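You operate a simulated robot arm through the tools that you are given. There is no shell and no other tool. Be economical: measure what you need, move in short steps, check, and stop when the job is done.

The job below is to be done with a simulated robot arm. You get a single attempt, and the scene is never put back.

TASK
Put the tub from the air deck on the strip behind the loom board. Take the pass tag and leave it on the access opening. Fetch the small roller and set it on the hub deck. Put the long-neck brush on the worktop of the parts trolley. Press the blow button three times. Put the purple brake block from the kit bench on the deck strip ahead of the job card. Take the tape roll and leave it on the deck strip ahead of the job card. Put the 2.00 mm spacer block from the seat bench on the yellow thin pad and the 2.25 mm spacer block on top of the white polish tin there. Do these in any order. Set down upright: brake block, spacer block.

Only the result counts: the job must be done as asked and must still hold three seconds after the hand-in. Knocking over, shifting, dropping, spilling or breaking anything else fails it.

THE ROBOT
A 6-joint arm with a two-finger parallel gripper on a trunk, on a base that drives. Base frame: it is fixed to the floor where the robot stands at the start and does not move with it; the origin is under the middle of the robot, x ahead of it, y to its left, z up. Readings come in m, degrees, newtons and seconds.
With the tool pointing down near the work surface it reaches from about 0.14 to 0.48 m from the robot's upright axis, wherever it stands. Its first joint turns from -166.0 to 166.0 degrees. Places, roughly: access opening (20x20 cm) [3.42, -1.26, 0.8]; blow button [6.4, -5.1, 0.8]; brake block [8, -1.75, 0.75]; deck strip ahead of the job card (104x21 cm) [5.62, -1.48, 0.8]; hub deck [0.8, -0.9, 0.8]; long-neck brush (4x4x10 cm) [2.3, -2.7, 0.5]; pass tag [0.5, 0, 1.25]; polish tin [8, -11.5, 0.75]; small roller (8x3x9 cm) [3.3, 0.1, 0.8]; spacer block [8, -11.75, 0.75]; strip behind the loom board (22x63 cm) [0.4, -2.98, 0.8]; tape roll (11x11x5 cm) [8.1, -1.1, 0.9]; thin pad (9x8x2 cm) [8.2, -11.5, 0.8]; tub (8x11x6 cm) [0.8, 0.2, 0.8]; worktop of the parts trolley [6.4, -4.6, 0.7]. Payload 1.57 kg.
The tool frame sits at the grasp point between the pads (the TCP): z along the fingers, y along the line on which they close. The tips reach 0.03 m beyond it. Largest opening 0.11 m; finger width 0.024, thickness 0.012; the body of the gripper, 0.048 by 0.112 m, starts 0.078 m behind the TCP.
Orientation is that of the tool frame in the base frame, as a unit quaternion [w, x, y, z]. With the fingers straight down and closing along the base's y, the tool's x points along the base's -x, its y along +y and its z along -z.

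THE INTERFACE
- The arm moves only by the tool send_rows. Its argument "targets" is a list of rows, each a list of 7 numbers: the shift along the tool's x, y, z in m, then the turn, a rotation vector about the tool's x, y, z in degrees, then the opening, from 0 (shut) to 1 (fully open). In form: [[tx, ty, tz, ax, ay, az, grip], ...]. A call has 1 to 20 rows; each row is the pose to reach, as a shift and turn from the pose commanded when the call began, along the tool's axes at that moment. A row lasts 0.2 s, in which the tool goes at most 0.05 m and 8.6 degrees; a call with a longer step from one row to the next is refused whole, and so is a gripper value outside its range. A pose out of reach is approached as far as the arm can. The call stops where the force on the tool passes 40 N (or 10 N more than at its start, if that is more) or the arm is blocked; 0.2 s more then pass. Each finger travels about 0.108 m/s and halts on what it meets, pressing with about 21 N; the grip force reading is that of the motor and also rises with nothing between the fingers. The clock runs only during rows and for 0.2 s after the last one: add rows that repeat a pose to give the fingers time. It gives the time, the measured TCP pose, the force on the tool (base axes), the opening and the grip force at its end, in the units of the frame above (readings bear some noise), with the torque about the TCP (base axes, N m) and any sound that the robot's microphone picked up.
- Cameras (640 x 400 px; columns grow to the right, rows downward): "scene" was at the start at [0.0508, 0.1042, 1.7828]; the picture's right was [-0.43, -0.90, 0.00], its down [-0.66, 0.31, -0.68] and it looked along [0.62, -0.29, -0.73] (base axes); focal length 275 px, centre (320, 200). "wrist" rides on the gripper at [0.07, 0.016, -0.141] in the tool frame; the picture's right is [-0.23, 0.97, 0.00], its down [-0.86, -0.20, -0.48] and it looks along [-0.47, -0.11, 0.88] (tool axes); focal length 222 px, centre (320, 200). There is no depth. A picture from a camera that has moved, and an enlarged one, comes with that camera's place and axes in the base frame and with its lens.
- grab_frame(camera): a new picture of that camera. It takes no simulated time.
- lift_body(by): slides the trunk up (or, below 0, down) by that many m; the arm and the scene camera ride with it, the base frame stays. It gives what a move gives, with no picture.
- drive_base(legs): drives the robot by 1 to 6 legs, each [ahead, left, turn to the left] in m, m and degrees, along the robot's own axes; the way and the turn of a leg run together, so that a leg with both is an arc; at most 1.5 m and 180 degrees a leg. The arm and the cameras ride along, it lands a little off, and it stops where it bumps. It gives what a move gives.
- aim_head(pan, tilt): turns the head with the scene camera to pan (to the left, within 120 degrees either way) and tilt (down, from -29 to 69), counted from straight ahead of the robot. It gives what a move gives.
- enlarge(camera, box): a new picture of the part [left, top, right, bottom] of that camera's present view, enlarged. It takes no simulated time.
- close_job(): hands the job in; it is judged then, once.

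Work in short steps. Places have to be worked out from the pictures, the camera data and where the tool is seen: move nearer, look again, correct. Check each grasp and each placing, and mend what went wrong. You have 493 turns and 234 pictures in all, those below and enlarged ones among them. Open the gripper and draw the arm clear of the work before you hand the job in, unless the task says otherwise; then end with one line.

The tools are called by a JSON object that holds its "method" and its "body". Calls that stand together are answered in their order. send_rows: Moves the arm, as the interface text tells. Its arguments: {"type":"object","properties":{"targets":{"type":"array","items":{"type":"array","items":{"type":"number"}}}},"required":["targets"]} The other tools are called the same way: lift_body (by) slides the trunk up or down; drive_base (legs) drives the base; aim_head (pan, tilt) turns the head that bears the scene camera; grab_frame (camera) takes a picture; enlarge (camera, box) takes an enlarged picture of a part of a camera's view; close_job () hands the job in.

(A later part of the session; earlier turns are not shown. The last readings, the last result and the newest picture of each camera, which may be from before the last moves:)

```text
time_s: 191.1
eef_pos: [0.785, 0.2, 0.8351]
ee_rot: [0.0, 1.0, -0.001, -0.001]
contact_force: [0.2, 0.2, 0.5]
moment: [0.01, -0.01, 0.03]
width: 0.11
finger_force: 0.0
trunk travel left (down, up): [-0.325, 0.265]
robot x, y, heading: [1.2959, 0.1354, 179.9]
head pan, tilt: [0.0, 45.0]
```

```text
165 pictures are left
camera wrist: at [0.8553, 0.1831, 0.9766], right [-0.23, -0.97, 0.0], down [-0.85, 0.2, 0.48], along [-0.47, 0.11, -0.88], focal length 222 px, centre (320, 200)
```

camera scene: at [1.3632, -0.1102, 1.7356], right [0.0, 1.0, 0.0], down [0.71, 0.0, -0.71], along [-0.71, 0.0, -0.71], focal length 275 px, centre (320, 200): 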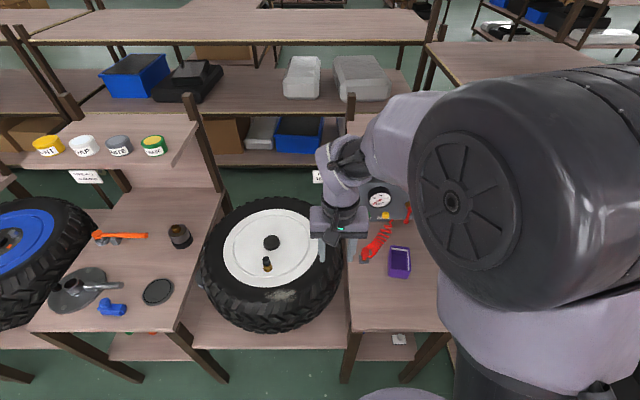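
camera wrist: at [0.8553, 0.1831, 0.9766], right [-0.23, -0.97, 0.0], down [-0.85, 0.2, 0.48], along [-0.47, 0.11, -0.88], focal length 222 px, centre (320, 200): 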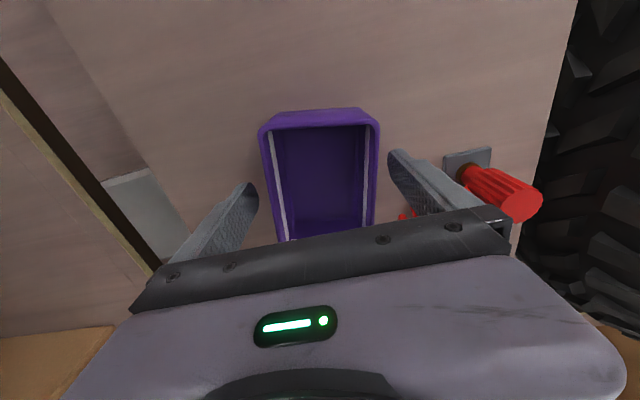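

Reached. Descend 12 mm and close.

{"method": "send_rows", "body": {"targets": [[0, 0, 0.012, 0, 0, 0, 1], [0, 0, 0.012, 0, 0, 0, 0.7], [0, 0, 0.012, 0, 0, 0, 0.5], [0, 0, 0.012, 0, 0, 0, 0.4], [0, 0, 0.012, 0, 0, 0, 0.4]]}}

{"method": "grab_frame", "body": {"camera": "wrist"}}

```text
time_s: 192.3
eef_pos: [0.7851, 0.1994, 0.8223]
ee_rot: [0.0, 1.0, 0.0, -0.001]
contact_force: [-0.4, 0.1, 0.1]
moment: [0.05, 0.01, -0.04]
width: 0.0776
finger_force: 20.7
trunk travel left (down, up): [-0.325, 0.265]
robot x, y, heading: [1.2956, 0.1311, 179.9]
head pan, tilt: [0.0, 45.0]
```

```text
164 pictures are left
camera wrist: at [0.8558, 0.1827, 0.9646], right [-0.23, -0.97, 0.0], down [-0.85, 0.2, 0.48], along [-0.47, 0.11, -0.88], focal length 222 px, centre (320, 200)
```

wrist: 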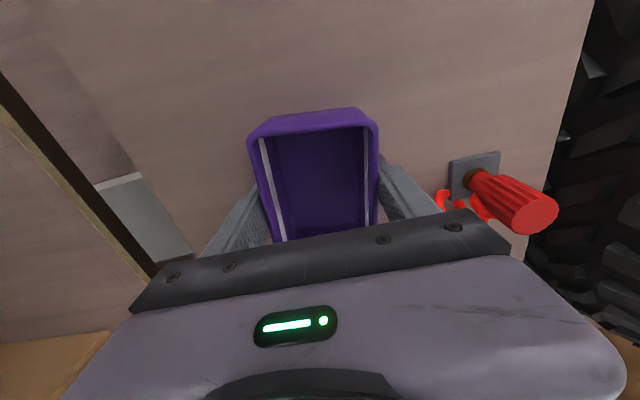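

Gripped at 78 mm. Lift.

{"method": "send_rows", "body": {"targets": [[0, 0, -0.04, 0, 0, 0, 0.4], [0, 0, -0.08, 0, 0, 0, 0.4], [0.02, 0, -0.12, 0, 0, 0, 0.4], [0.05, 0, -0.16, 0, 0, 0, 0.4], [0.08, 0, -0.2, 0, 0, 0, 0.4], [0.08, 0, -0.24, 0, 0, 0, 0.4]]}}

{"method": "lift_body", "body": {"by": 0.25}}

{"method": "grab_frame", "body": {"camera": "wrist"}}

```text
time_s: 193.7
eef_pos: [0.8675, 0.1988, 1.0587]
ee_rot: [0.0, 1.0, -0.001, -0.001]
contact_force: [0.4, 0.2, -1.1]
moment: [0.01, 0.02, 0.0]
width: 0.0771
finger_force: 20.7
trunk travel left (down, up): [-0.325, 0.265]
robot x, y, heading: [1.2994, 0.1378, 180.0]
head pan, tilt: [0.0, 45.0]
```

```text
time_s: 196.3
eef_pos: [0.8664, 0.1994, 1.3088]
ee_rot: [0.0, 1.0, -0.001, -0.002]
contact_force: [0.0, 0.0, -0.9]
moment: [0.01, 0.05, -0.01]
width: 0.0769
finger_force: 21.3
trunk travel left (down, up): [-0.575, 0.015]
robot x, y, heading: [1.2972, 0.1338, 180.0]
head pan, tilt: [0.0, 45.0]
```

```text
163 pictures are left
camera wrist: at [0.9375, 0.1831, 1.4504], right [-0.23, -0.97, 0.0], down [-0.85, 0.2, 0.48], along [-0.47, 0.11, -0.88], focal length 222 px, centre (320, 200)
```

wrist: 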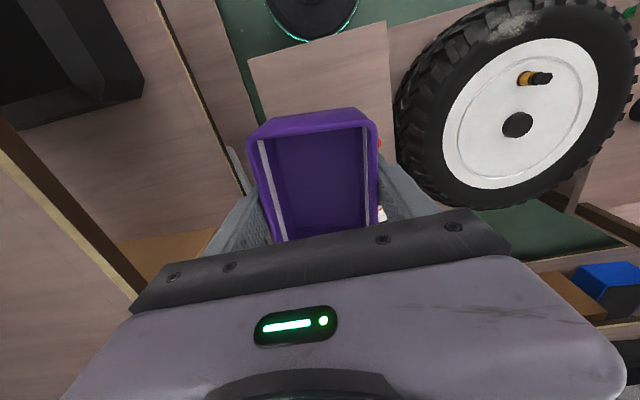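

Tub held. Now to the strip: back off, turn to face -y, and drive south along x≈1.36.

{"method": "drive_base", "body": {"legs": [[-0.07, 0, 0], [0, 0, 90], [1.3, 0, 0], [1.2, 0, 0]]}}

{"method": "aim_head", "body": {"pan": 0, "tilt": 40}}

{"method": "grab_frame", "body": {"camera": "scene"}}

```text
time_s: 212.8
eef_pos: [1.2528, -2.7615, 1.3099]
ee_rot: [0.001, 0.704, 0.71, -0.001]
contact_force: [0.3, 0.5, -1.0]
moment: [-0.02, -0.03, 0.0]
width: 0.0755
finger_force: 21.5
trunk travel left (down, up): [-0.575, 0.015]
robot x, y, heading: [1.315, -2.3329, -89.4]
head pan, tilt: [0.0, 45.0]
```

```text
time_s: 213.4
eef_pos: [1.2539, -2.7606, 1.3099]
ee_rot: [0.001, 0.704, 0.71, -0.001]
contact_force: [-0.1, 0.2, -0.2]
moment: [0.0, 0.04, 0.0]
width: 0.0754
finger_force: 21.0
trunk travel left (down, up): [-0.575, 0.015]
robot x, y, heading: [1.3168, -2.3326, -89.3]
head pan, tilt: [0.0, 40.0]
```

```text
162 pictures are left
camera scene: at [1.4544, -2.397, 1.9927], right [-1.0, -0.01, 0.0], down [-0.01, 0.64, -0.77], along [0.01, -0.77, -0.64], focal length 275 px, centre (320, 200)
```

scene: 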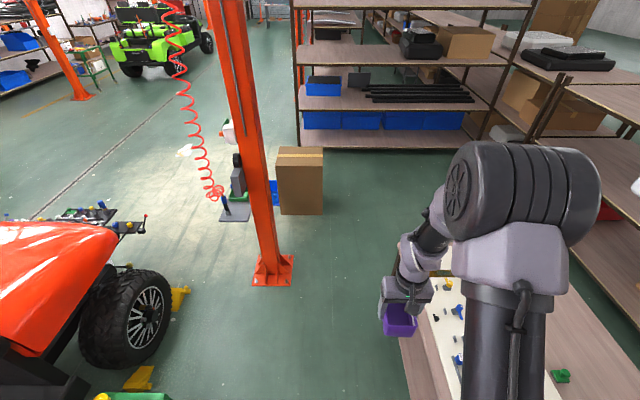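

Gap confirmed; shift 4 cm east and continue south to y≈-4.2, then turn west.

{"method": "drive_base", "body": {"legs": [[0, 0.04, -0.7], [0.9, 0, 0], [1.0, 0, 0], [0, 0, -90]]}}

{"method": "grab_frame", "body": {"camera": "scene"}}

```text
time_s: 227.3
eef_pos: [0.9439, -4.1772, 1.3098]
ee_rot: [0.0, 1.0, 0.001, -0.001]
contact_force: [-0.5, 0.5, -0.9]
moment: [0.0, -0.02, -0.01]
width: 0.0747
finger_force: 21.0
trunk travel left (down, up): [-0.575, 0.015]
robot x, y, heading: [1.3712, -4.24, -179.9]
head pan, tilt: [0.0, 40.0]
```

```text
161 pictures are left
camera scene: at [1.3067, -4.3834, 1.9928], right [0.0, 1.0, 0.0], down [0.64, 0.0, -0.77], along [-0.77, 0.0, -0.64], focal length 275 px, centre (320, 200)
```

scene: 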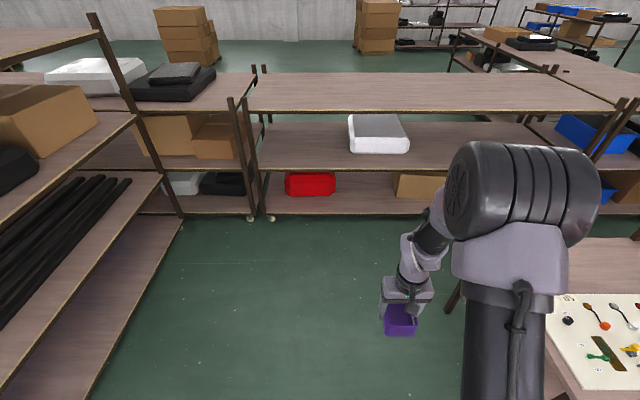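

{"method": "grab_frame", "body": {"camera": "wrist"}}

```text
160 pictures are left
camera wrist: at [1.0144, -4.1931, 1.4505], right [-0.22, -0.97, 0.0], down [-0.85, 0.2, 0.48], along [-0.47, 0.11, -0.88], focal length 222 px, centre (320, 200)
```

wrist: 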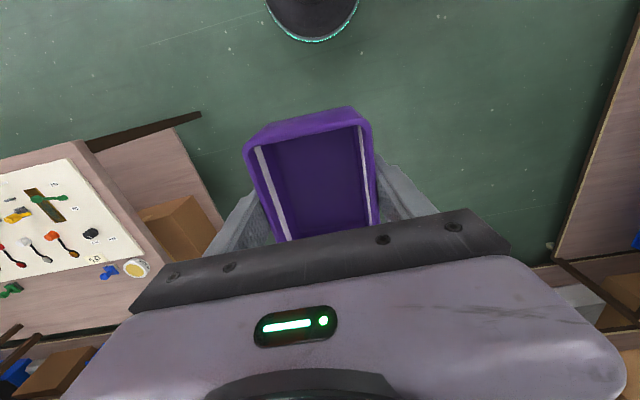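

Tub still held (slightly yawed). Drive west to x≈-0.1, turn north, and proceed to y≈-2.98.

{"method": "drive_base", "body": {"legs": [[0.75, 0, 0], [0.72, 0, 0], [0, 0, -90]]}}

{"method": "grab_frame", "body": {"camera": "scene"}}

```text
time_s: 238.7
eef_pos: [-0.0268, -3.8262, 1.3092]
ee_rot: [-0.001, 0.712, -0.702, -0.001]
contact_force: [0.1, 0.4, -1.0]
moment: [0.01, 0.01, -0.01]
width: 0.0744
finger_force: 21.3
trunk travel left (down, up): [-0.575, 0.015]
robot x, y, heading: [-0.0857, -4.2575, 91.0]
head pan, tilt: [0.0, 40.0]
```

```text
159 pictures are left
camera scene: at [-0.2282, -4.1949, 1.9928], right [1.0, 0.01, 0.0], down [0.01, -0.64, -0.77], along [-0.01, 0.77, -0.64], focal length 275 px, centre (320, 200)
```

scene: 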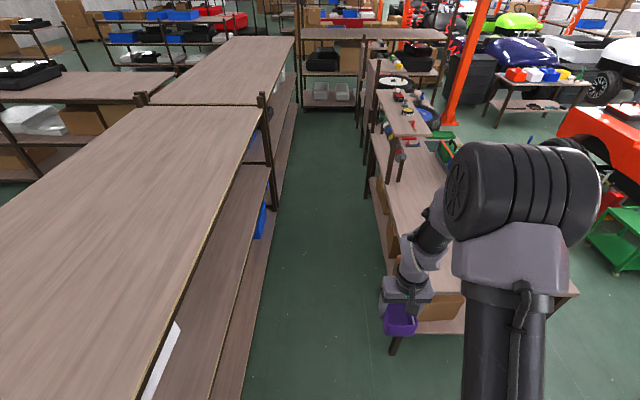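

Raise the arm for clearance, then strafe and go up the aisle and face the bench.

{"method": "send_rows", "body": {"targets": [[0.02, 0, -0.04, 0, 0, 0, 0.4], [0.04, 0, -0.08, 0, 0, 0, 0.4], [0.05, 0, -0.12, 0, 0, 0, 0.4]]}}

{"method": "drive_base", "body": {"legs": [[0, 0.1, -1.0], [1.2, 0, 0], [0, 0, -90]]}}

{"method": "grab_frame", "body": {"camera": "scene"}}

{"method": "grab_frame", "body": {"camera": "wrist"}}

```text
time_s: 239.5
eef_pos: [-0.0283, -3.8789, 1.4292]
ee_rot: [-0.001, 0.712, -0.702, -0.001]
contact_force: [0.7, 0.0, -0.8]
moment: [0.04, -0.02, -0.03]
width: 0.0748
finger_force: 20.6
trunk travel left (down, up): [-0.575, 0.015]
robot x, y, heading: [-0.0861, -4.2544, 91.0]
head pan, tilt: [0.0, 40.0]
```

```text
time_s: 250.2
eef_pos: [0.207, -3.1053, 1.4287]
ee_rot: [0.002, 0.001, 1.0, 0.0]
contact_force: [-0.3, -0.3, -0.9]
moment: [-0.02, 0.02, 0.0]
width: 0.0742
finger_force: 21.0
trunk travel left (down, up): [-0.575, 0.015]
robot x, y, heading: [-0.1723, -3.0421, -0.3]
head pan, tilt: [0.0, 40.0]
```

```text
158 pictures are left
camera scene: at [-0.1072, -2.9005, 1.9928], right [0.0, -1.0, 0.0], down [-0.64, 0.0, -0.77], along [0.77, 0.0, -0.64], focal length 275 px, centre (320, 200)
```

scene: 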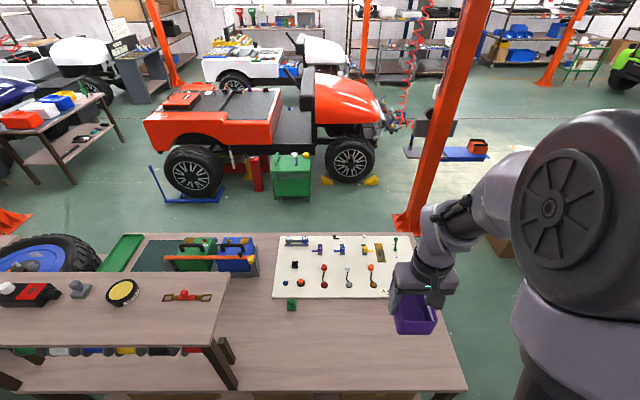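

```text
157 pictures are left
camera wrist: at [0.1378, -3.0871, 1.5704], right [0.23, 0.97, 0.0], down [0.85, -0.2, 0.48], along [0.47, -0.11, -0.88], focal length 222 px, centre (320, 200)
```

wrist: 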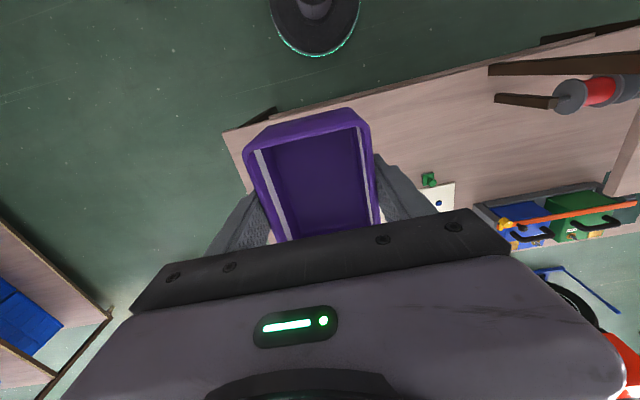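

Strip is clear, at x 0.29–0.51, y −3.3…−2.67. Drive ahead 0.12, lower the trunk, and position above (0.40,-3.03).

{"method": "drive_base", "body": {"legs": [[0.12, 0, 0]]}}

{"method": "send_rows", "body": {"targets": [[-0.03, 0.02, 0, 0, 0, 0, 0.4], [-0.06, 0.05, 0, 0, 0, 0, 0.4], [-0.075, 0.07, 0, 0, 0, 0, 0.4]]}}

{"method": "lift_body", "body": {"by": -0.35}}

{"method": "grab_frame", "body": {"camera": "wrist"}}

```text
time_s: 251.4
eef_pos: [0.3243, -3.104, 1.429]
ee_rot: [0.003, 0.001, 1.0, 0.0]
contact_force: [-0.1, -0.1, -0.8]
moment: [0.06, 0.02, -0.02]
width: 0.075
finger_force: 21.1
trunk travel left (down, up): [-0.575, 0.015]
robot x, y, heading: [-0.053, -3.0399, -0.3]
head pan, tilt: [0.0, 40.0]
```

```text
time_s: 252.2
eef_pos: [0.4024, -3.0338, 1.4291]
ee_rot: [0.002, 0.002, 1.0, 0.0]
contact_force: [-0.3, 0.0, -1.0]
moment: [0.01, -0.02, -0.01]
width: 0.0746
finger_force: 20.4
trunk travel left (down, up): [-0.575, 0.015]
robot x, y, heading: [-0.0519, -3.0427, -0.3]
head pan, tilt: [0.0, 40.0]
```

```text
time_s: 255.6
eef_pos: [0.4026, -3.0342, 1.0791]
ee_rot: [0.002, 0.002, 1.0, -0.001]
contact_force: [-0.6, -0.4, -0.6]
moment: [0.0, -0.02, 0.01]
width: 0.0746
finger_force: 20.8
trunk travel left (down, up): [-0.225, 0.365]
robot x, y, heading: [-0.0517, -3.0392, -0.1]
head pan, tilt: [0.0, 40.0]
```

```text
156 pictures are left
camera wrist: at [0.3323, -3.0175, 1.2209], right [0.23, 0.97, 0.0], down [0.85, -0.2, 0.48], along [0.47, -0.11, -0.88], focal length 222 px, centre (320, 200)
```

wrist: 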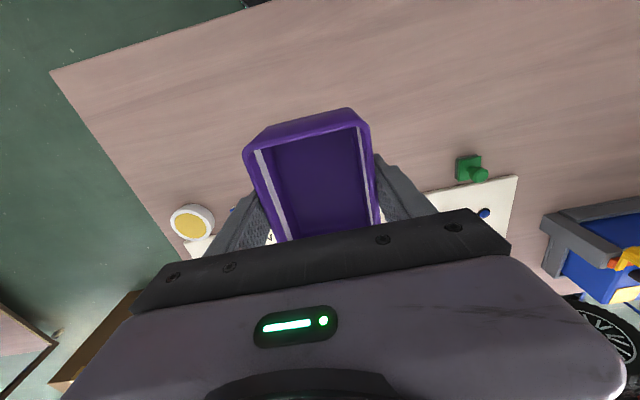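

{"method": "send_rows", "body": {"targets": [[0, 0, 0.05, 0, 0, 0, 0.4], [0, 0, 0.1, 0, 0, 0, 0.4], [0, 0, 0.15, 0, 0, 0, 0.4], [0, 0, 0.2, 0, 0, 0, 0.4], [0, 0, 0.235, 0, 0, 0, 0.4], [0, 0, 0.242, 0, 0, 0, 0.4]]}}

{"method": "send_rows", "body": {"targets": [[0, 0, 0.005, 0, 0, 0, 0.4], [0, 0, 0.01, 0, 0, 0, 0.4], [0, 0, 0.014, 0, 0, 0, 0.4]]}}

```text
time_s: 257.0
eef_pos: [0.4042, -3.0325, 0.8381]
ee_rot: [0.003, 0.002, 1.0, 0.0]
contact_force: [-1.5, 1.9, 18.0]
moment: [0.02, -0.08, 0.01]
width: 0.0749
finger_force: 21.2
trunk travel left (down, up): [-0.225, 0.365]
robot x, y, heading: [-0.0486, -3.0379, -0.1]
head pan, tilt: [0.0, 40.0]
```

```text
time_s: 257.7
eef_pos: [0.403, -3.0329, 0.83]
ee_rot: [0.005, 0.003, 1.0, 0.0]
contact_force: [-8.1, 1.6, 26.6]
moment: [-0.73, 0.87, -0.32]
width: 0.0747
finger_force: 21.4
trunk travel left (down, up): [-0.225, 0.365]
robot x, y, heading: [-0.0509, -3.0384, -0.1]
head pan, tilt: [0.0, 40.0]
stopped in row 3: the force on the tool passed its limit at 47 N (the readings are from after the stop); the commanded pose is now the measured one
```

Contact made. Release slightly upward and rise.

{"method": "send_rows", "body": {"targets": [[0, 0, -0.004, 0, 0, 0, 0.7], [0, 0, -0.004, 0, 0, 0, 1], [0, 0, -0.004, 0, 0, 0, 1], [0, 0, -0.004, 0, 0, 0, 1], [0, 0, -0.04, 0, 0, 0, 1], [0, 0, -0.09, 0, 0, 0, 1], [0, 0, -0.14, 0, 0, 0, 1], [0, 0, -0.19, 0, 0, 0, 1]]}}

{"method": "grab_frame", "body": {"camera": "wrist"}}

```text
time_s: 259.5
eef_pos: [0.4005, -3.0355, 1.0183]
ee_rot: [0.003, 0.002, 1.0, 0.001]
contact_force: [-0.3, -0.4, 0.5]
moment: [-0.04, -0.02, 0.01]
width: 0.11
finger_force: 0.0
trunk travel left (down, up): [-0.225, 0.365]
robot x, y, heading: [-0.0577, -3.0397, -0.0]
head pan, tilt: [0.0, 40.0]
```

```text
155 pictures are left
camera wrist: at [0.3313, -3.0168, 1.1597], right [0.23, 0.97, 0.0], down [0.85, -0.2, 0.48], along [0.47, -0.11, -0.88], focal length 222 px, centre (320, 200)
```

wrist: 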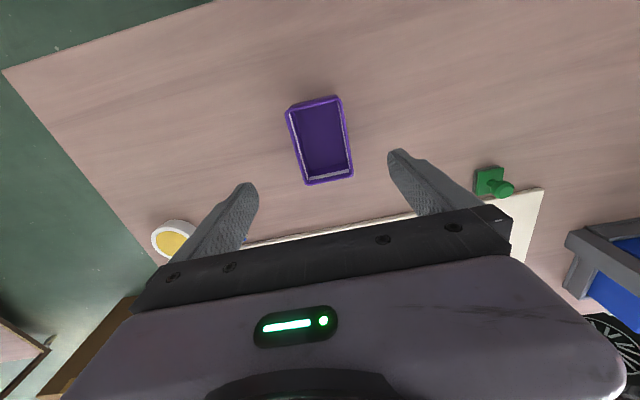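

Tub is placed well. Next: brush on the green cart. Raise, retreat and go around to the bench/column gap.

{"method": "lift_body", "body": {"by": 0.36}}

{"method": "drive_base", "body": {"legs": [[-0.13, 0, 0], [0, 0, -90], [1.2, 0, 0], [0, 0, 90]]}}

{"method": "drive_base", "body": {"legs": [[0.8, 0, 0], [0.75, 0, 0]]}}

```text
time_s: 263.0
eef_pos: [0.4019, -3.0334, 1.3777]
ee_rot: [0.004, 0.001, 1.0, 0.0]
contact_force: [0.2, 0.3, -0.1]
moment: [0.0, 0.05, -0.02]
width: 0.1101
finger_force: 0.0
trunk travel left (down, up): [-0.585, 0.005]
robot x, y, heading: [-0.0511, -3.0363, -0.0]
head pan, tilt: [0.0, 40.0]
```

```text
time_s: 277.6
eef_pos: [0.2511, -4.255, 1.378]
ee_rot: [0.003, 0.021, 1.0, 0.0]
contact_force: [-0.7, -0.9, -0.9]
moment: [-0.05, -0.02, -0.01]
width: 0.1101
finger_force: 0.0
trunk travel left (down, up): [-0.585, 0.005]
robot x, y, heading: [-0.201, -4.2457, -2.5]
head pan, tilt: [0.0, 40.0]
```

```text
time_s: 285.6
eef_pos: [1.8081, -4.3209, 1.3774]
ee_rot: [0.004, 0.022, 1.0, 0.0]
contact_force: [-0.2, -0.6, -0.4]
moment: [-0.04, 0.01, 0.0]
width: 0.1101
finger_force: 0.0
trunk travel left (down, up): [-0.585, 0.005]
robot x, y, heading: [1.3569, -4.3072, -2.7]
head pan, tilt: [0.0, 40.0]
```

{"method": "drive_base", "body": {"legs": [[0, 0, -87.3], [-0.9, 0, 0], [-0.85, 0, 0]]}}

{"method": "drive_base", "body": {"legs": [[0, 0, 90]]}}

{"method": "aim_head", "body": {"pan": 0, "tilt": 45}}

{"method": "grab_frame", "body": {"camera": "scene"}}

```text
time_s: 298.3
eef_pos: [1.384, -2.9942, 1.3779]
ee_rot: [0.003, 0.721, 0.693, -0.002]
contact_force: [0.4, -0.2, -0.8]
moment: [0.02, 0.03, -0.05]
width: 0.11
finger_force: 0.1
trunk travel left (down, up): [-0.585, 0.005]
robot x, y, heading: [1.3948, -2.5343, -92.3]
head pan, tilt: [0.0, 40.0]
```

```text
time_s: 302.5
eef_pos: [1.85, -2.5643, 1.3773]
ee_rot: [0.004, 0.036, 0.999, 0.0]
contact_force: [0.2, -0.4, -0.8]
moment: [-0.01, 0.01, 0.02]
width: 0.11
finger_force: 0.1
trunk travel left (down, up): [-0.585, 0.005]
robot x, y, heading: [1.3922, -2.5388, -4.1]
head pan, tilt: [0.0, 40.0]
```

```text
time_s: 303.1
eef_pos: [1.8499, -2.5636, 1.3777]
ee_rot: [0.004, 0.036, 0.999, 0.0]
contact_force: [0.6, -0.3, 0.2]
moment: [0.01, 0.02, 0.04]
width: 0.1099
finger_force: 0.1
trunk travel left (down, up): [-0.585, 0.005]
robot x, y, heading: [1.3953, -2.5377, -4.0]
head pan, tilt: [0.0, 45.0]
```

```text
154 pictures are left
camera scene: at [1.4653, -2.404, 1.9955], right [-0.07, -1.0, 0.0], down [-0.7, 0.05, -0.71], along [0.71, -0.05, -0.71], focal length 275 px, centre (320, 200)
```

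scene: 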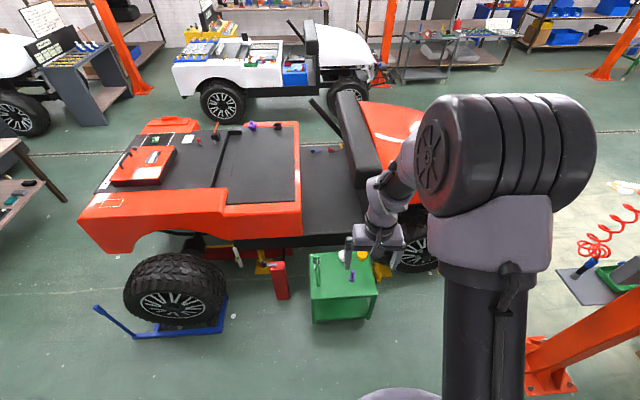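

Brush estimated at (2.31,-2.66, ~0.5). Drive up to the cart.

{"method": "drive_base", "body": {"legs": [[0, -0.09, 4.0], [0.5, 0, 0]]}}

{"method": "lift_body", "body": {"by": -0.45}}

{"method": "grab_frame", "body": {"camera": "wrist"}}

{"method": "grab_frame", "body": {"camera": "scene"}}

```text
time_s: 306.8
eef_pos: [2.3482, -2.6202, 1.3784]
ee_rot: [0.004, -0.002, 1.0, 0.001]
contact_force: [-0.8, -1.1, 0.2]
moment: [0.0, 0.0, -0.02]
width: 0.1101
finger_force: 0.1
trunk travel left (down, up): [-0.585, 0.005]
robot x, y, heading: [1.8925, -2.6263, 0.3]
head pan, tilt: [0.0, 45.0]
```

```text
refused: -0.45 is not a number from -0.4 to 0.4
```

```text
153 pictures are left
camera wrist: at [2.2772, -2.6036, 1.5191], right [0.22, 0.97, 0.0], down [0.85, -0.2, 0.48], along [0.47, -0.11, -0.88], focal length 222 px, centre (320, 200)
```

wrist: 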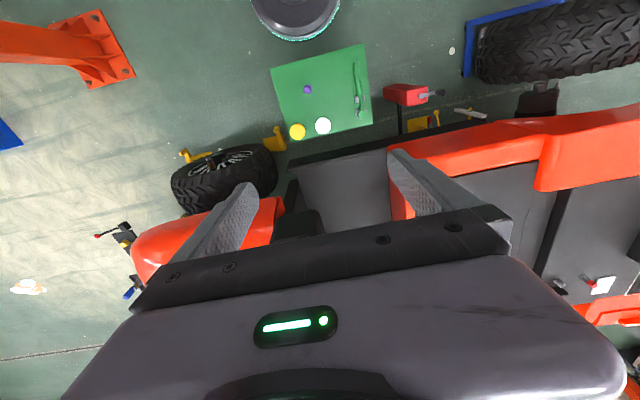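

```text
152 pictures are left
camera scene: at [1.952, -2.4898, 1.9955], right [0.0, -1.0, 0.0], down [-0.71, 0.0, -0.71], along [0.71, 0.0, -0.71], focal length 275 px, centre (320, 200)
```

scene: 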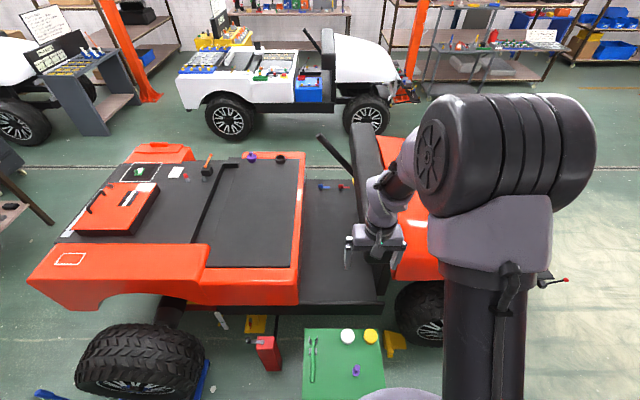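

Brush at about (2.31,-2.666). Align over it, then lower the trunk.

{"method": "send_rows", "body": {"targets": [[0.02, -0.025, 0, 0, 0, 0, 0.8], [0.038, -0.046, 0, 0, 0, 0, 0.6]]}}

{"method": "lift_body", "body": {"by": -0.4}}

{"method": "lift_body", "body": {"by": -0.13}}

{"method": "grab_frame", "body": {"camera": "wrist"}}

```text
time_s: 307.4
eef_pos: [2.3096, -2.6669, 1.3795]
ee_rot: [0.003, -0.001, 1.0, 0.001]
contact_force: [0.3, -0.8, 0.2]
moment: [0.03, -0.01, 0.01]
width: 0.0661
finger_force: 0.2
trunk travel left (down, up): [-0.585, 0.005]
robot x, y, heading: [1.8935, -2.6287, 0.2]
head pan, tilt: [0.0, 45.0]
```

```text
time_s: 311.2
eef_pos: [2.3096, -2.666, 0.9795]
ee_rot: [0.003, -0.002, 1.0, 0.0]
contact_force: [0.1, 0.4, 0.3]
moment: [-0.01, 0.03, -0.02]
width: 0.0661
finger_force: 0.0
trunk travel left (down, up): [-0.185, 0.405]
robot x, y, heading: [1.8917, -2.629, 0.1]
head pan, tilt: [0.0, 45.0]
```

```text
time_s: 312.8
eef_pos: [2.3102, -2.6656, 0.8501]
ee_rot: [0.003, -0.001, 1.0, 0.0]
contact_force: [-0.4, 0.2, 0.0]
moment: [0.0, -0.01, 0.0]
width: 0.0661
finger_force: 0.1
trunk travel left (down, up): [-0.055, 0.535]
robot x, y, heading: [1.8923, -2.633, 0.4]
head pan, tilt: [0.0, 45.0]
```

```text
151 pictures are left
camera wrist: at [2.2394, -2.6486, 0.9905], right [0.22, 0.97, 0.0], down [0.85, -0.2, 0.48], along [0.47, -0.11, -0.87], focal length 222 px, centre (320, 200)
```

wrist: 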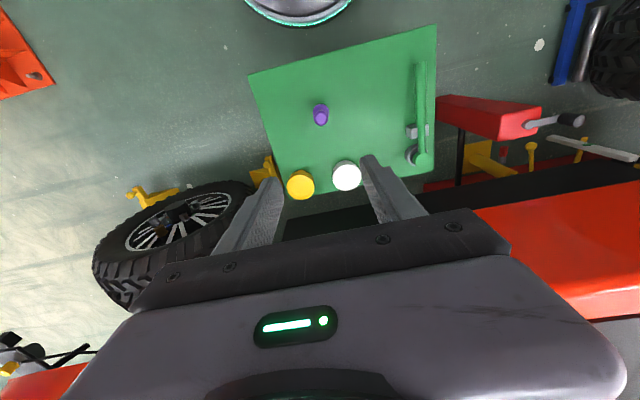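

{"method": "lift_body", "body": {"by": -0.05}}

{"method": "send_rows", "body": {"targets": [[0, 0, 0.05, 0, 0, 0, 0.6], [0, 0, 0.1, 0, 0, 0, 0.6], [0, 0, 0.14, 0, 0, 0, 0.6]]}}

{"method": "enlarge", "body": {"camera": "wrist", "box": [200, 60, 440, 210]}}

```text
time_s: 313.7
eef_pos: [2.3105, -2.6643, 0.7983]
ee_rot: [0.003, -0.001, 1.0, 0.0]
contact_force: [-0.5, 0.6, 0.1]
moment: [0.0, -0.02, 0.01]
width: 0.0661
finger_force: 0.0
trunk travel left (down, up): [-0.005, 0.585]
robot x, y, heading: [1.8958, -2.6301, 0.0]
head pan, tilt: [0.0, 45.0]
```

```text
time_s: 314.5
eef_pos: [2.3104, -2.666, 0.6579]
ee_rot: [0.004, -0.002, 1.0, 0.0]
contact_force: [-0.7, -0.8, -0.4]
moment: [-0.02, -0.03, -0.01]
width: 0.0662
finger_force: 0.0
trunk travel left (down, up): [-0.005, 0.585]
robot x, y, heading: [1.891, -2.6271, 0.3]
head pan, tilt: [0.0, 45.0]
```

```text
2.67 times, centred on (320, 135) of wrist
camera zoom: at [2.2401, -2.6499, 0.7992], right [0.22, 0.97, 0.0], down [0.85, -0.2, 0.48], along [0.47, -0.11, -0.88], focal length 592 px, centre (320, 373)
```

zoom: 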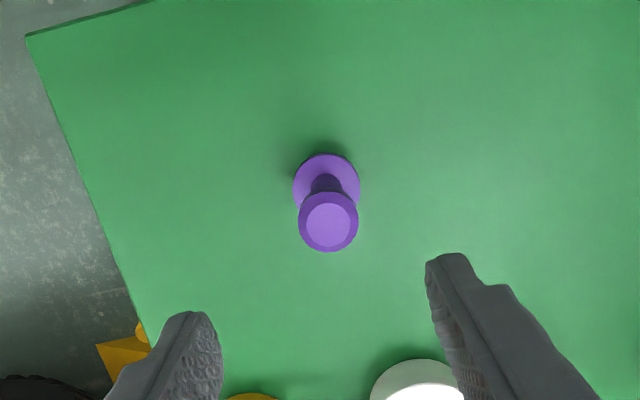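

Knob top at about (2.31,-2.663,0.525). Descend to 0.513 and close.

{"method": "send_rows", "body": {"targets": [[0, 0.003, 0.05, 0, 0, 0, 0.6], [0, 0.003, 0.1, 0, 0, 0, 0.6], [0, 0.003, 0.125, 0, 0, 0, 0.6], [0, 0.003, 0.145, 0, 0, 0, 0.6]]}}

{"method": "enlarge", "body": {"camera": "wrist", "box": [200, 60, 440, 210]}}

```text
time_s: 315.5
eef_pos: [2.3105, -2.6622, 0.5136]
ee_rot: [0.003, -0.002, 1.0, 0.0]
contact_force: [0.5, -0.1, -0.2]
moment: [0.0, -0.01, 0.01]
width: 0.0659
finger_force: 0.0
trunk travel left (down, up): [-0.005, 0.585]
robot x, y, heading: [1.8907, -2.6275, 0.2]
head pan, tilt: [0.0, 45.0]
```

```text
2.67 times, centred on (320, 135) of wrist
camera zoom: at [2.2405, -2.6455, 0.6547], right [0.22, 0.97, 0.0], down [0.85, -0.2, 0.48], along [0.47, -0.11, -0.88], focal length 592 px, centre (320, 373)
```

zoom: 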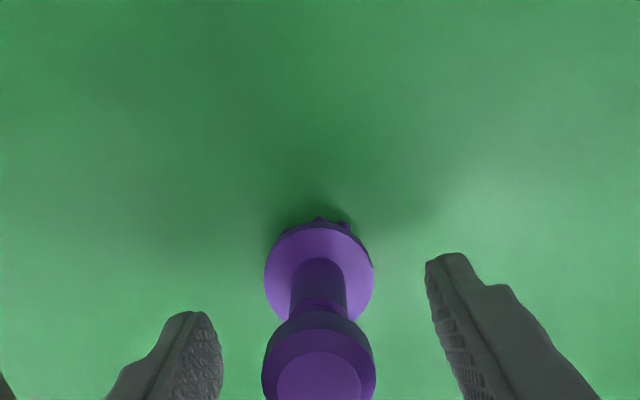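

{"method": "send_rows", "body": {"targets": [[0, 0, 0.003, 0, 0, 0, 0.4], [0, 0, 0.003, 0, 0, 0, 0.15], [0, 0, 0.003, 0, 0, 0, 0.1], [0, 0, 0.003, 0, 0, 0, 0.1]]}}

{"method": "send_rows", "body": {"targets": [[0, 0, -0.04, 0, 0, 0, 0.1], [0, 0, -0.09, 0, 0, 0, 0.1], [0, 0, -0.14, 0, 0, 0, 0.1], [0, 0, -0.19, 0, 0, 0, 0.1], [0, 0, -0.24, 0, 0, 0, 0.1]]}}

{"method": "grab_frame", "body": {"camera": "wrist"}}

```text
time_s: 316.5
eef_pos: [2.3107, -2.6624, 0.5112]
ee_rot: [0.005, -0.002, 1.0, 0.0]
contact_force: [-0.3, -0.8, -0.1]
moment: [0.04, -0.03, 0.0]
width: 0.0262
finger_force: 21.2
trunk travel left (down, up): [-0.005, 0.585]
robot x, y, heading: [1.8905, -2.6277, 0.4]
head pan, tilt: [0.0, 45.0]
```

```text
time_s: 317.7
eef_pos: [2.3101, -2.6615, 0.7513]
ee_rot: [0.004, -0.002, 1.0, 0.0]
contact_force: [1.2, -0.4, 0.1]
moment: [-0.01, 0.02, -0.03]
width: 0.0259
finger_force: 21.6
trunk travel left (down, up): [-0.005, 0.585]
robot x, y, heading: [1.8933, -2.6304, 0.4]
head pan, tilt: [0.0, 45.0]
```

```text
148 pictures are left
camera wrist: at [2.2397, -2.6443, 0.8934], right [0.22, 0.97, 0.0], down [0.85, -0.2, 0.48], along [0.47, -0.11, -0.88], focal length 222 px, centre (320, 200)
```

wrist: 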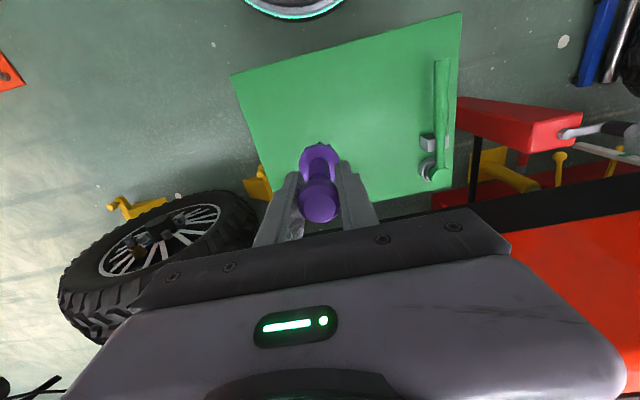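

Brush held. Raise and travel: back to x≈1.4, strafe north to y≈-0.62, then east.

{"method": "lift_body", "body": {"by": 0.4}}

{"method": "drive_base", "body": {"legs": [[-0.5, 0, 0], [0, 1.0, 0], [0, 1.0, 0]]}}

{"method": "aim_head", "body": {"pan": 0, "tilt": 35}}

{"method": "grab_frame", "body": {"camera": "scene"}}

```text
time_s: 321.6
eef_pos: [2.3104, -2.6613, 1.1526]
ee_rot: [0.004, -0.001, 1.0, 0.001]
contact_force: [0.0, 0.9, -0.2]
moment: [-0.02, -0.01, -0.04]
width: 0.0262
finger_force: 20.6
trunk travel left (down, up): [-0.405, 0.185]
robot x, y, heading: [1.8919, -2.6256, 0.3]
head pan, tilt: [0.0, 45.0]
```

```text
time_s: 334.0
eef_pos: [1.7795, -0.6636, 1.1529]
ee_rot: [0.004, -0.013, 1.0, 0.0]
contact_force: [0.2, 0.4, -0.8]
moment: [0.02, 0.02, 0.04]
width: 0.0258
finger_force: 20.8
trunk travel left (down, up): [-0.405, 0.185]
robot x, y, heading: [1.3625, -0.6429, 1.7]
head pan, tilt: [0.0, 45.0]
```

```text
time_s: 334.7
eef_pos: [1.7802, -0.6656, 1.1529]
ee_rot: [0.004, -0.013, 1.0, 0.001]
contact_force: [-0.3, -0.3, -0.1]
moment: [-0.01, 0.04, 0.01]
width: 0.0261
finger_force: 21.0
trunk travel left (down, up): [-0.405, 0.185]
robot x, y, heading: [1.3605, -0.6402, 1.5]
head pan, tilt: [0.0, 35.0]
```

```text
147 pictures are left
camera scene: at [1.4256, -0.5023, 1.8303], right [0.03, -1.0, 0.0], down [-0.57, -0.01, -0.82], along [0.82, 0.02, -0.57], focal length 275 px, centre (320, 200)
```

scene: 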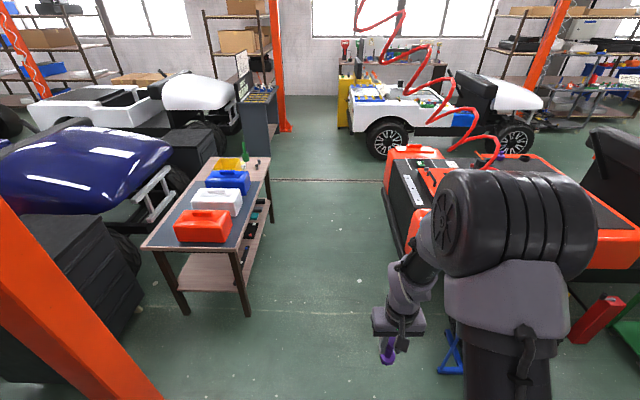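

{"method": "drive_base", "body": {"legs": [[0, 0, -1.5], [1.1, 0, 0], [1.0, 0, 0], [1.1, 0, 0], [0, 0, -90]]}}

{"method": "grab_frame", "body": {"camera": "scene"}}

```text
time_s: 354.5
eef_pos: [4.4902, -1.0767, 1.1525]
ee_rot: [0.003, 0.715, 0.699, -0.002]
contact_force: [-0.2, -0.1, 0.2]
moment: [-0.01, 0.0, 0.0]
width: 0.0263
finger_force: 20.8
trunk travel left (down, up): [-0.405, 0.185]
robot x, y, heading: [4.5341, -0.6594, -91.3]
head pan, tilt: [0.0, 35.0]
```

```text
146 pictures are left
camera scene: at [4.671, -0.7323, 1.8303], right [-1.0, 0.02, 0.0], down [0.01, 0.57, -0.82], along [-0.02, -0.82, -0.57], focal length 275 px, centre (320, 200)
```

scene: 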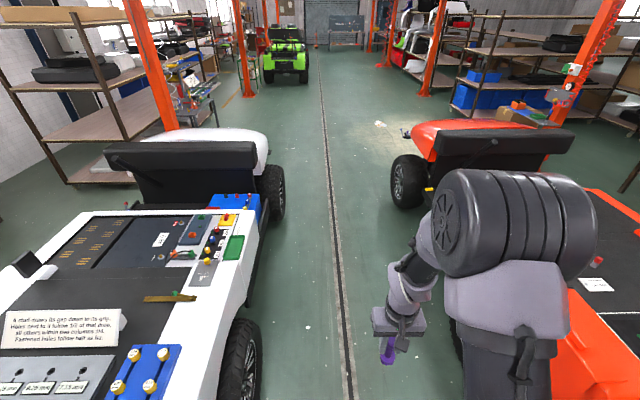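

Clear lane. Drive south to about y≈-4.3 and look.

{"method": "drive_base", "body": {"legs": [[0, 0, 1.3], [1.3, 0, 0], [1.2, 0, 0], [1.1, 0, 0]]}}

{"method": "aim_head", "body": {"pan": 60, "tilt": 35}}

{"method": "grab_frame", "body": {"camera": "scene"}}

```text
time_s: 372.2
eef_pos: [4.4954, -4.6671, 1.1527]
ee_rot: [0.002, 0.715, 0.699, -0.003]
contact_force: [-0.5, -0.1, -0.9]
moment: [0.0, -0.01, 0.01]
width: 0.0262
finger_force: 21.6
trunk travel left (down, up): [-0.405, 0.185]
robot x, y, heading: [4.5376, -4.2495, -91.6]
head pan, tilt: [0.0, 35.0]
```

```text
time_s: 373.5
eef_pos: [4.4947, -4.6668, 1.1508]
ee_rot: [0.002, 0.715, 0.699, -0.002]
contact_force: [0.0, 0.3, -1.4]
moment: [0.03, 0.01, 0.02]
width: 0.0261
finger_force: 21.2
trunk travel left (down, up): [-0.405, 0.185]
robot x, y, heading: [4.538, -4.2479, -91.2]
head pan, tilt: [60.0, 35.0]
```

```text
145 pictures are left
camera scene: at [4.7535, -4.2803, 1.8303], right [-0.52, -0.85, 0.0], down [-0.49, 0.3, -0.82], along [0.7, -0.43, -0.57], focal length 275 px, centre (320, 200)
```

scene: 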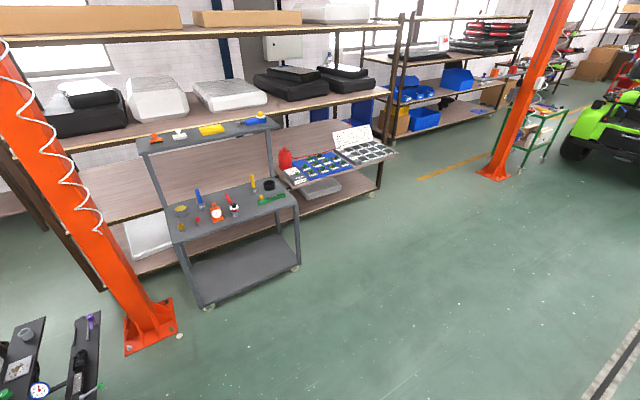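

{"method": "enlarge", "body": {"camera": "scene", "box": [130, 100, 410, 280]}}

```text
2.22 times, centred on (270, 190) of scene
camera zoom: at [4.7535, -4.2803, 1.8303], right [-0.52, -0.85, 0.0], down [-0.49, 0.3, -0.82], along [0.7, -0.43, -0.57], focal length 611 px, centre (431, 222)
```

zoom: 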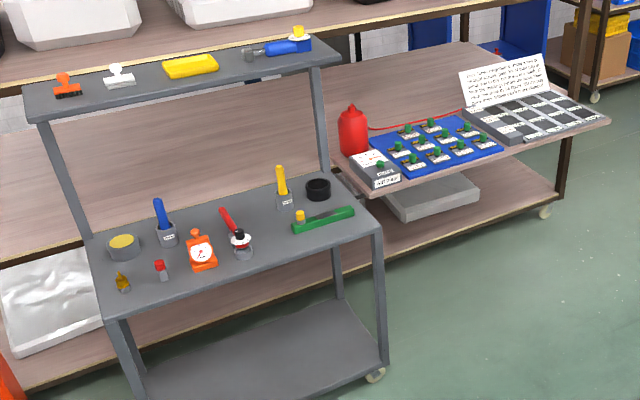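

Drive closer to the trolley, facing east.

{"method": "drive_base", "body": {"legs": [[0.35, 0, 0], [0, 0, 91.2], [1.1, 0, 0]]}}

{"method": "aim_head", "body": {"pan": 0, "tilt": 45}}

{"method": "grab_frame", "body": {"camera": "scene"}}

{"method": "grab_frame", "body": {"camera": "wrist"}}

```text
time_s: 384.9
eef_pos: [6.0303, -4.6531, 1.1526]
ee_rot: [0.004, 0.003, 1.0, 0.0]
contact_force: [-0.2, -0.1, 0.4]
moment: [0.0, 0.02, -0.03]
width: 0.026
finger_force: 21.5
trunk travel left (down, up): [-0.405, 0.185]
robot x, y, heading: [5.6132, -4.6192, -0.5]
head pan, tilt: [60.0, 35.0]
```

```text
time_s: 386.2
eef_pos: [6.0302, -4.6529, 1.1512]
ee_rot: [0.003, 0.002, 1.0, -0.001]
contact_force: [0.0, 0.4, 0.0]
moment: [0.04, -0.01, 0.01]
width: 0.026
finger_force: 20.6
trunk travel left (down, up): [-0.405, 0.185]
robot x, y, heading: [5.6124, -4.6155, -0.2]
head pan, tilt: [0.0, 45.0]
```

```text
143 pictures are left
camera scene: at [5.6737, -4.4795, 1.8155], right [0.0, -1.0, 0.0], down [-0.71, 0.0, -0.71], along [0.71, 0.0, -0.71], focal length 275 px, centre (320, 200)
```

scene: 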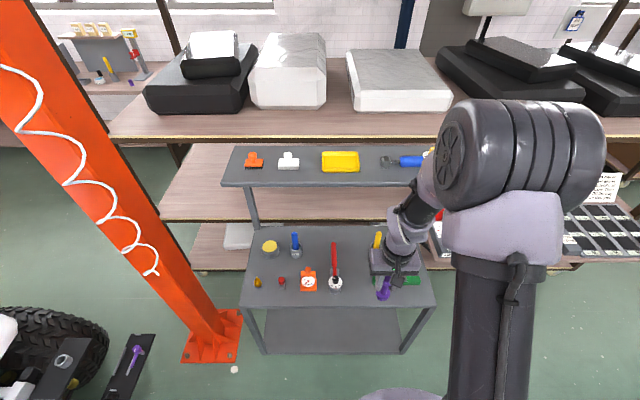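

```text
142 pictures are left
camera wrist: at [5.9604, -4.6362, 1.2928], right [0.23, 0.97, 0.0], down [0.85, -0.2, 0.48], along [0.47, -0.11, -0.87], focal length 222 px, centre (320, 200)
```

wrist: 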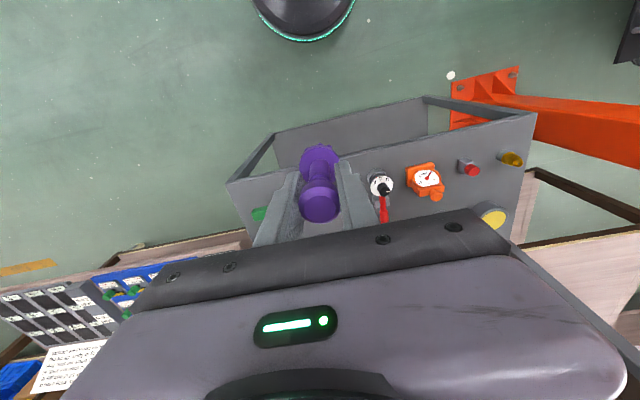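

Free spot on the worktop at about (6.31,-4.67). Drive ahead 0.27.

{"method": "drive_base", "body": {"legs": [[0.27, 0, 0]]}}

{"method": "grab_frame", "body": {"camera": "wrist"}}

{"method": "enlarge", "body": {"camera": "scene", "box": [220, 180, 480, 400]}}

```text
time_s: 388.1
eef_pos: [6.297, -4.6553, 1.1516]
ee_rot: [0.004, 0.004, 1.0, 0.0]
contact_force: [0.7, 0.6, -0.7]
moment: [0.02, 0.0, -0.04]
width: 0.0263
finger_force: 20.9
trunk travel left (down, up): [-0.405, 0.185]
robot x, y, heading: [5.8828, -4.6201, -0.3]
head pan, tilt: [0.0, 45.0]
```

```text
141 pictures are left
camera wrist: at [6.2272, -4.6387, 1.2926], right [0.23, 0.97, 0.0], down [0.85, -0.21, 0.48], along [0.47, -0.11, -0.88], focal length 222 px, centre (320, 200)
```

wrist: 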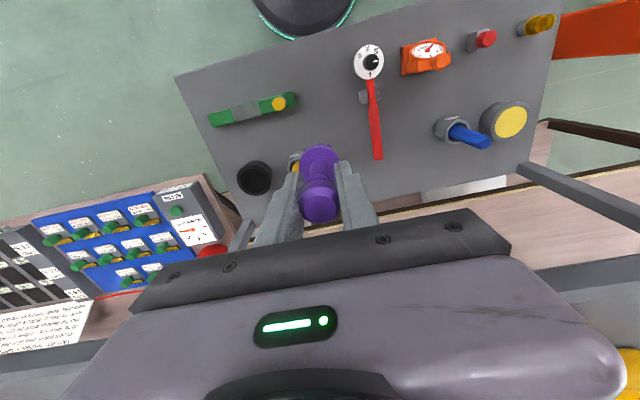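

```text
1.82 times, centred on (350, 290) of scene
camera zoom: at [5.9413, -4.4812, 1.8155], right [-0.01, -1.0, 0.0], down [-0.71, 0.01, -0.71], along [0.71, -0.01, -0.71], focal length 500 px, centre (266, 36)
```

zoom: 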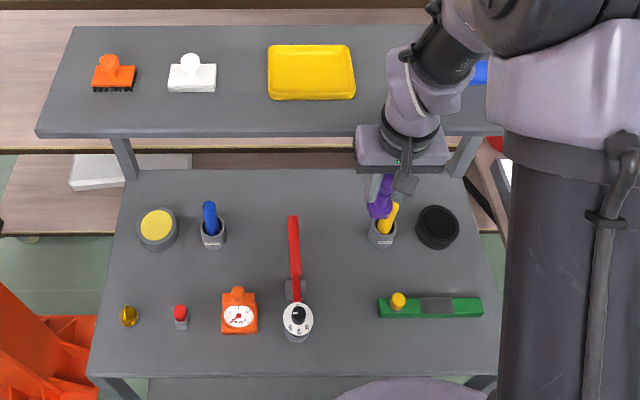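

{"method": "send_rows", "body": {"targets": [[-0.018, 0.007, 0, 0, 0, 0, 0.1]]}}

{"method": "lift_body", "body": {"by": -0.33}}

{"method": "grab_frame", "body": {"camera": "wrist"}}

{"method": "enlarge", "body": {"camera": "scene", "box": [220, 180, 480, 400]}}

```text
time_s: 388.5
eef_pos: [6.3155, -4.6496, 1.1503]
ee_rot: [0.004, 0.004, 1.0, 0.0]
contact_force: [0.2, -0.4, -0.7]
moment: [-0.02, 0.0, -0.02]
width: 0.0263
finger_force: 21.3
trunk travel left (down, up): [-0.405, 0.185]
robot x, y, heading: [5.8788, -4.6189, -0.4]
head pan, tilt: [0.0, 45.0]
```

```text
time_s: 389.1
eef_pos: [6.3148, -4.649, 1.1376]
ee_rot: [0.005, 0.004, 1.0, 0.0]
contact_force: [-7.4, 0.4, 12.4]
moment: [-0.3, -1.07, -0.09]
width: 0.0261
finger_force: 21.3
trunk travel left (down, up): [-0.39, 0.2]
robot x, y, heading: [5.8821, -4.6162, -0.4]
head pan, tilt: [0.0, 45.0]
stopped: the force on the tool passed its limit at 57 N (the readings are from after the stop); the commanded pose is now the measured one
```

```text
139 pictures are left
camera wrist: at [6.2439, -4.6318, 1.2785], right [0.24, 0.97, 0.0], down [0.85, -0.21, 0.49], along [0.47, -0.11, -0.87], focal length 222 px, centre (320, 200)
```

wrist: 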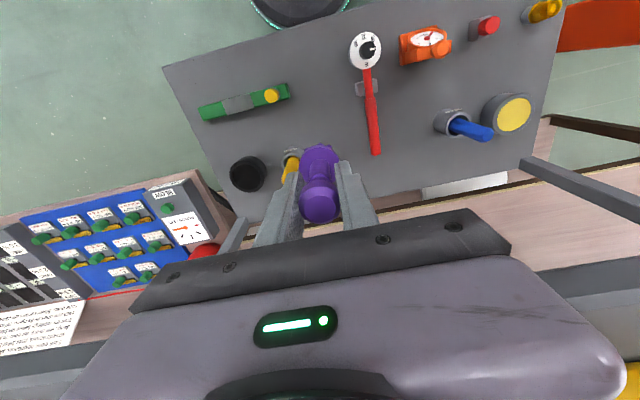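

```text
1.82 times, centred on (350, 290) of scene
camera zoom: at [5.9387, -4.481, 1.8002], right [-0.01, -1.0, 0.0], down [-0.71, 0.0, -0.71], along [0.71, -0.01, -0.71], focal length 500 px, centre (266, 36)
```

zoom: 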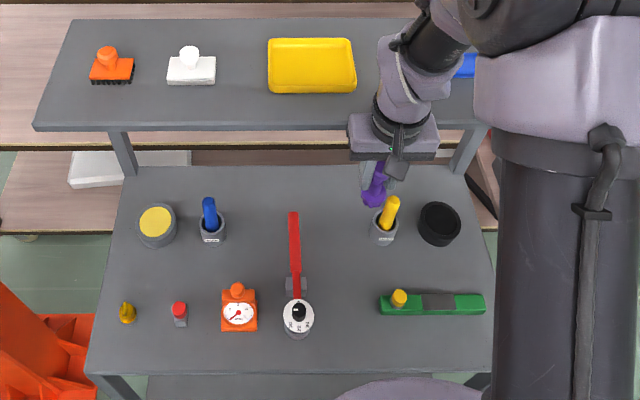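

The wrist touched the trolley's upper shelf (front edge x≈6.35, z≈1.2). Raise, then pull back to x≈6.25 before lowering.

{"method": "lift_body", "body": {"by": 0.06}}

{"method": "send_rows", "body": {"targets": [[0.03, 0.01, 0, 0, 0, 0, 0.1], [0.062, 0.018, 0, 0, 0, 0, 0.1]]}}

{"method": "lift_body", "body": {"by": -0.1}}

{"method": "grab_frame", "body": {"camera": "scene"}}

{"method": "grab_frame", "body": {"camera": "wrist"}}

```text
time_s: 390.1
eef_pos: [6.3155, -4.6479, 1.1975]
ee_rot: [0.004, 0.004, 1.0, 0.0]
contact_force: [-0.2, 0.3, -0.9]
moment: [-0.01, 0.01, 0.02]
width: 0.0261
finger_force: 20.9
trunk travel left (down, up): [-0.45, 0.14]
robot x, y, heading: [5.8808, -4.6201, -0.4]
head pan, tilt: [0.0, 45.0]
```

```text
time_s: 390.7
eef_pos: [6.2532, -4.6313, 1.1964]
ee_rot: [0.006, 0.004, 1.0, -0.001]
contact_force: [-0.2, -0.3, -1.1]
moment: [0.04, -0.02, -0.01]
width: 0.0262
finger_force: 21.0
trunk travel left (down, up): [-0.45, 0.14]
robot x, y, heading: [5.8817, -4.621, -0.6]
head pan, tilt: [0.0, 45.0]
```

```text
time_s: 392.0
eef_pos: [6.2545, -4.6314, 1.0967]
ee_rot: [0.004, 0.004, 1.0, -0.001]
contact_force: [0.0, 0.7, 0.3]
moment: [-0.03, -0.03, 0.02]
width: 0.026
finger_force: 20.8
trunk travel left (down, up): [-0.35, 0.24]
robot x, y, heading: [5.876, -4.6183, -0.4]
head pan, tilt: [0.0, 45.0]
```

```text
137 pictures are left
camera scene: at [5.9403, -4.4812, 1.7605], right [-0.01, -1.0, 0.0], down [-0.71, 0.01, -0.71], along [0.71, -0.01, -0.71], focal length 275 px, centre (320, 200)
```

scene: 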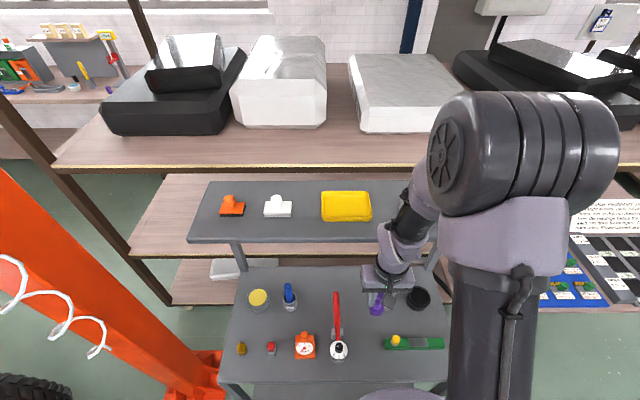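

```text
136 pictures are left
camera wrist: at [6.1838, -4.6144, 1.2379], right [0.23, 0.97, 0.0], down [0.85, -0.21, 0.49], along [0.47, -0.11, -0.87], focal length 222 px, centre (320, 200)
```

wrist: 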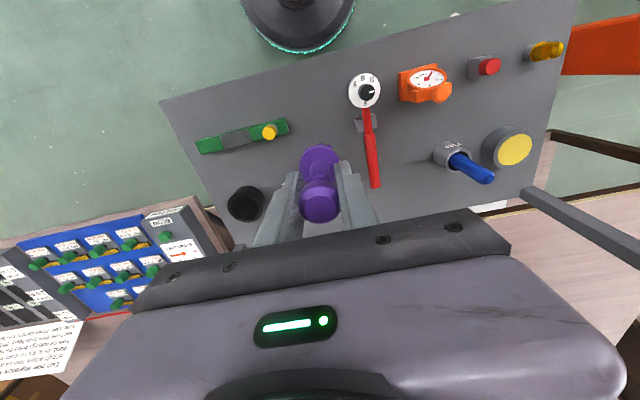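

Clear. Lower further by trunk 0.17.

{"method": "lift_body", "body": {"by": -0.17}}

{"method": "grab_frame", "body": {"camera": "wrist"}}

```text
time_s: 394.0
eef_pos: [6.2545, -4.632, 0.9272]
ee_rot: [0.005, 0.005, 1.0, 0.0]
contact_force: [-0.1, 0.0, 0.2]
moment: [0.01, -0.01, 0.0]
width: 0.026
finger_force: 20.9
trunk travel left (down, up): [-0.18, 0.41]
robot x, y, heading: [5.8812, -4.6166, -0.4]
head pan, tilt: [0.0, 45.0]
```

```text
135 pictures are left
camera wrist: at [6.1838, -4.6143, 1.0679], right [0.23, 0.97, 0.0], down [0.85, -0.21, 0.49], along [0.47, -0.11, -0.87], focal length 222 px, centre (320, 200)
```

wrist: 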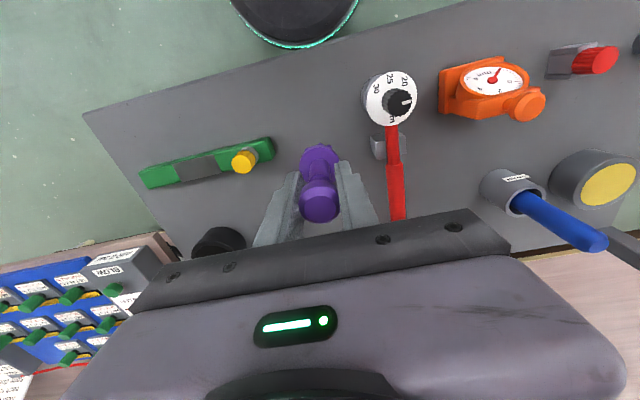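

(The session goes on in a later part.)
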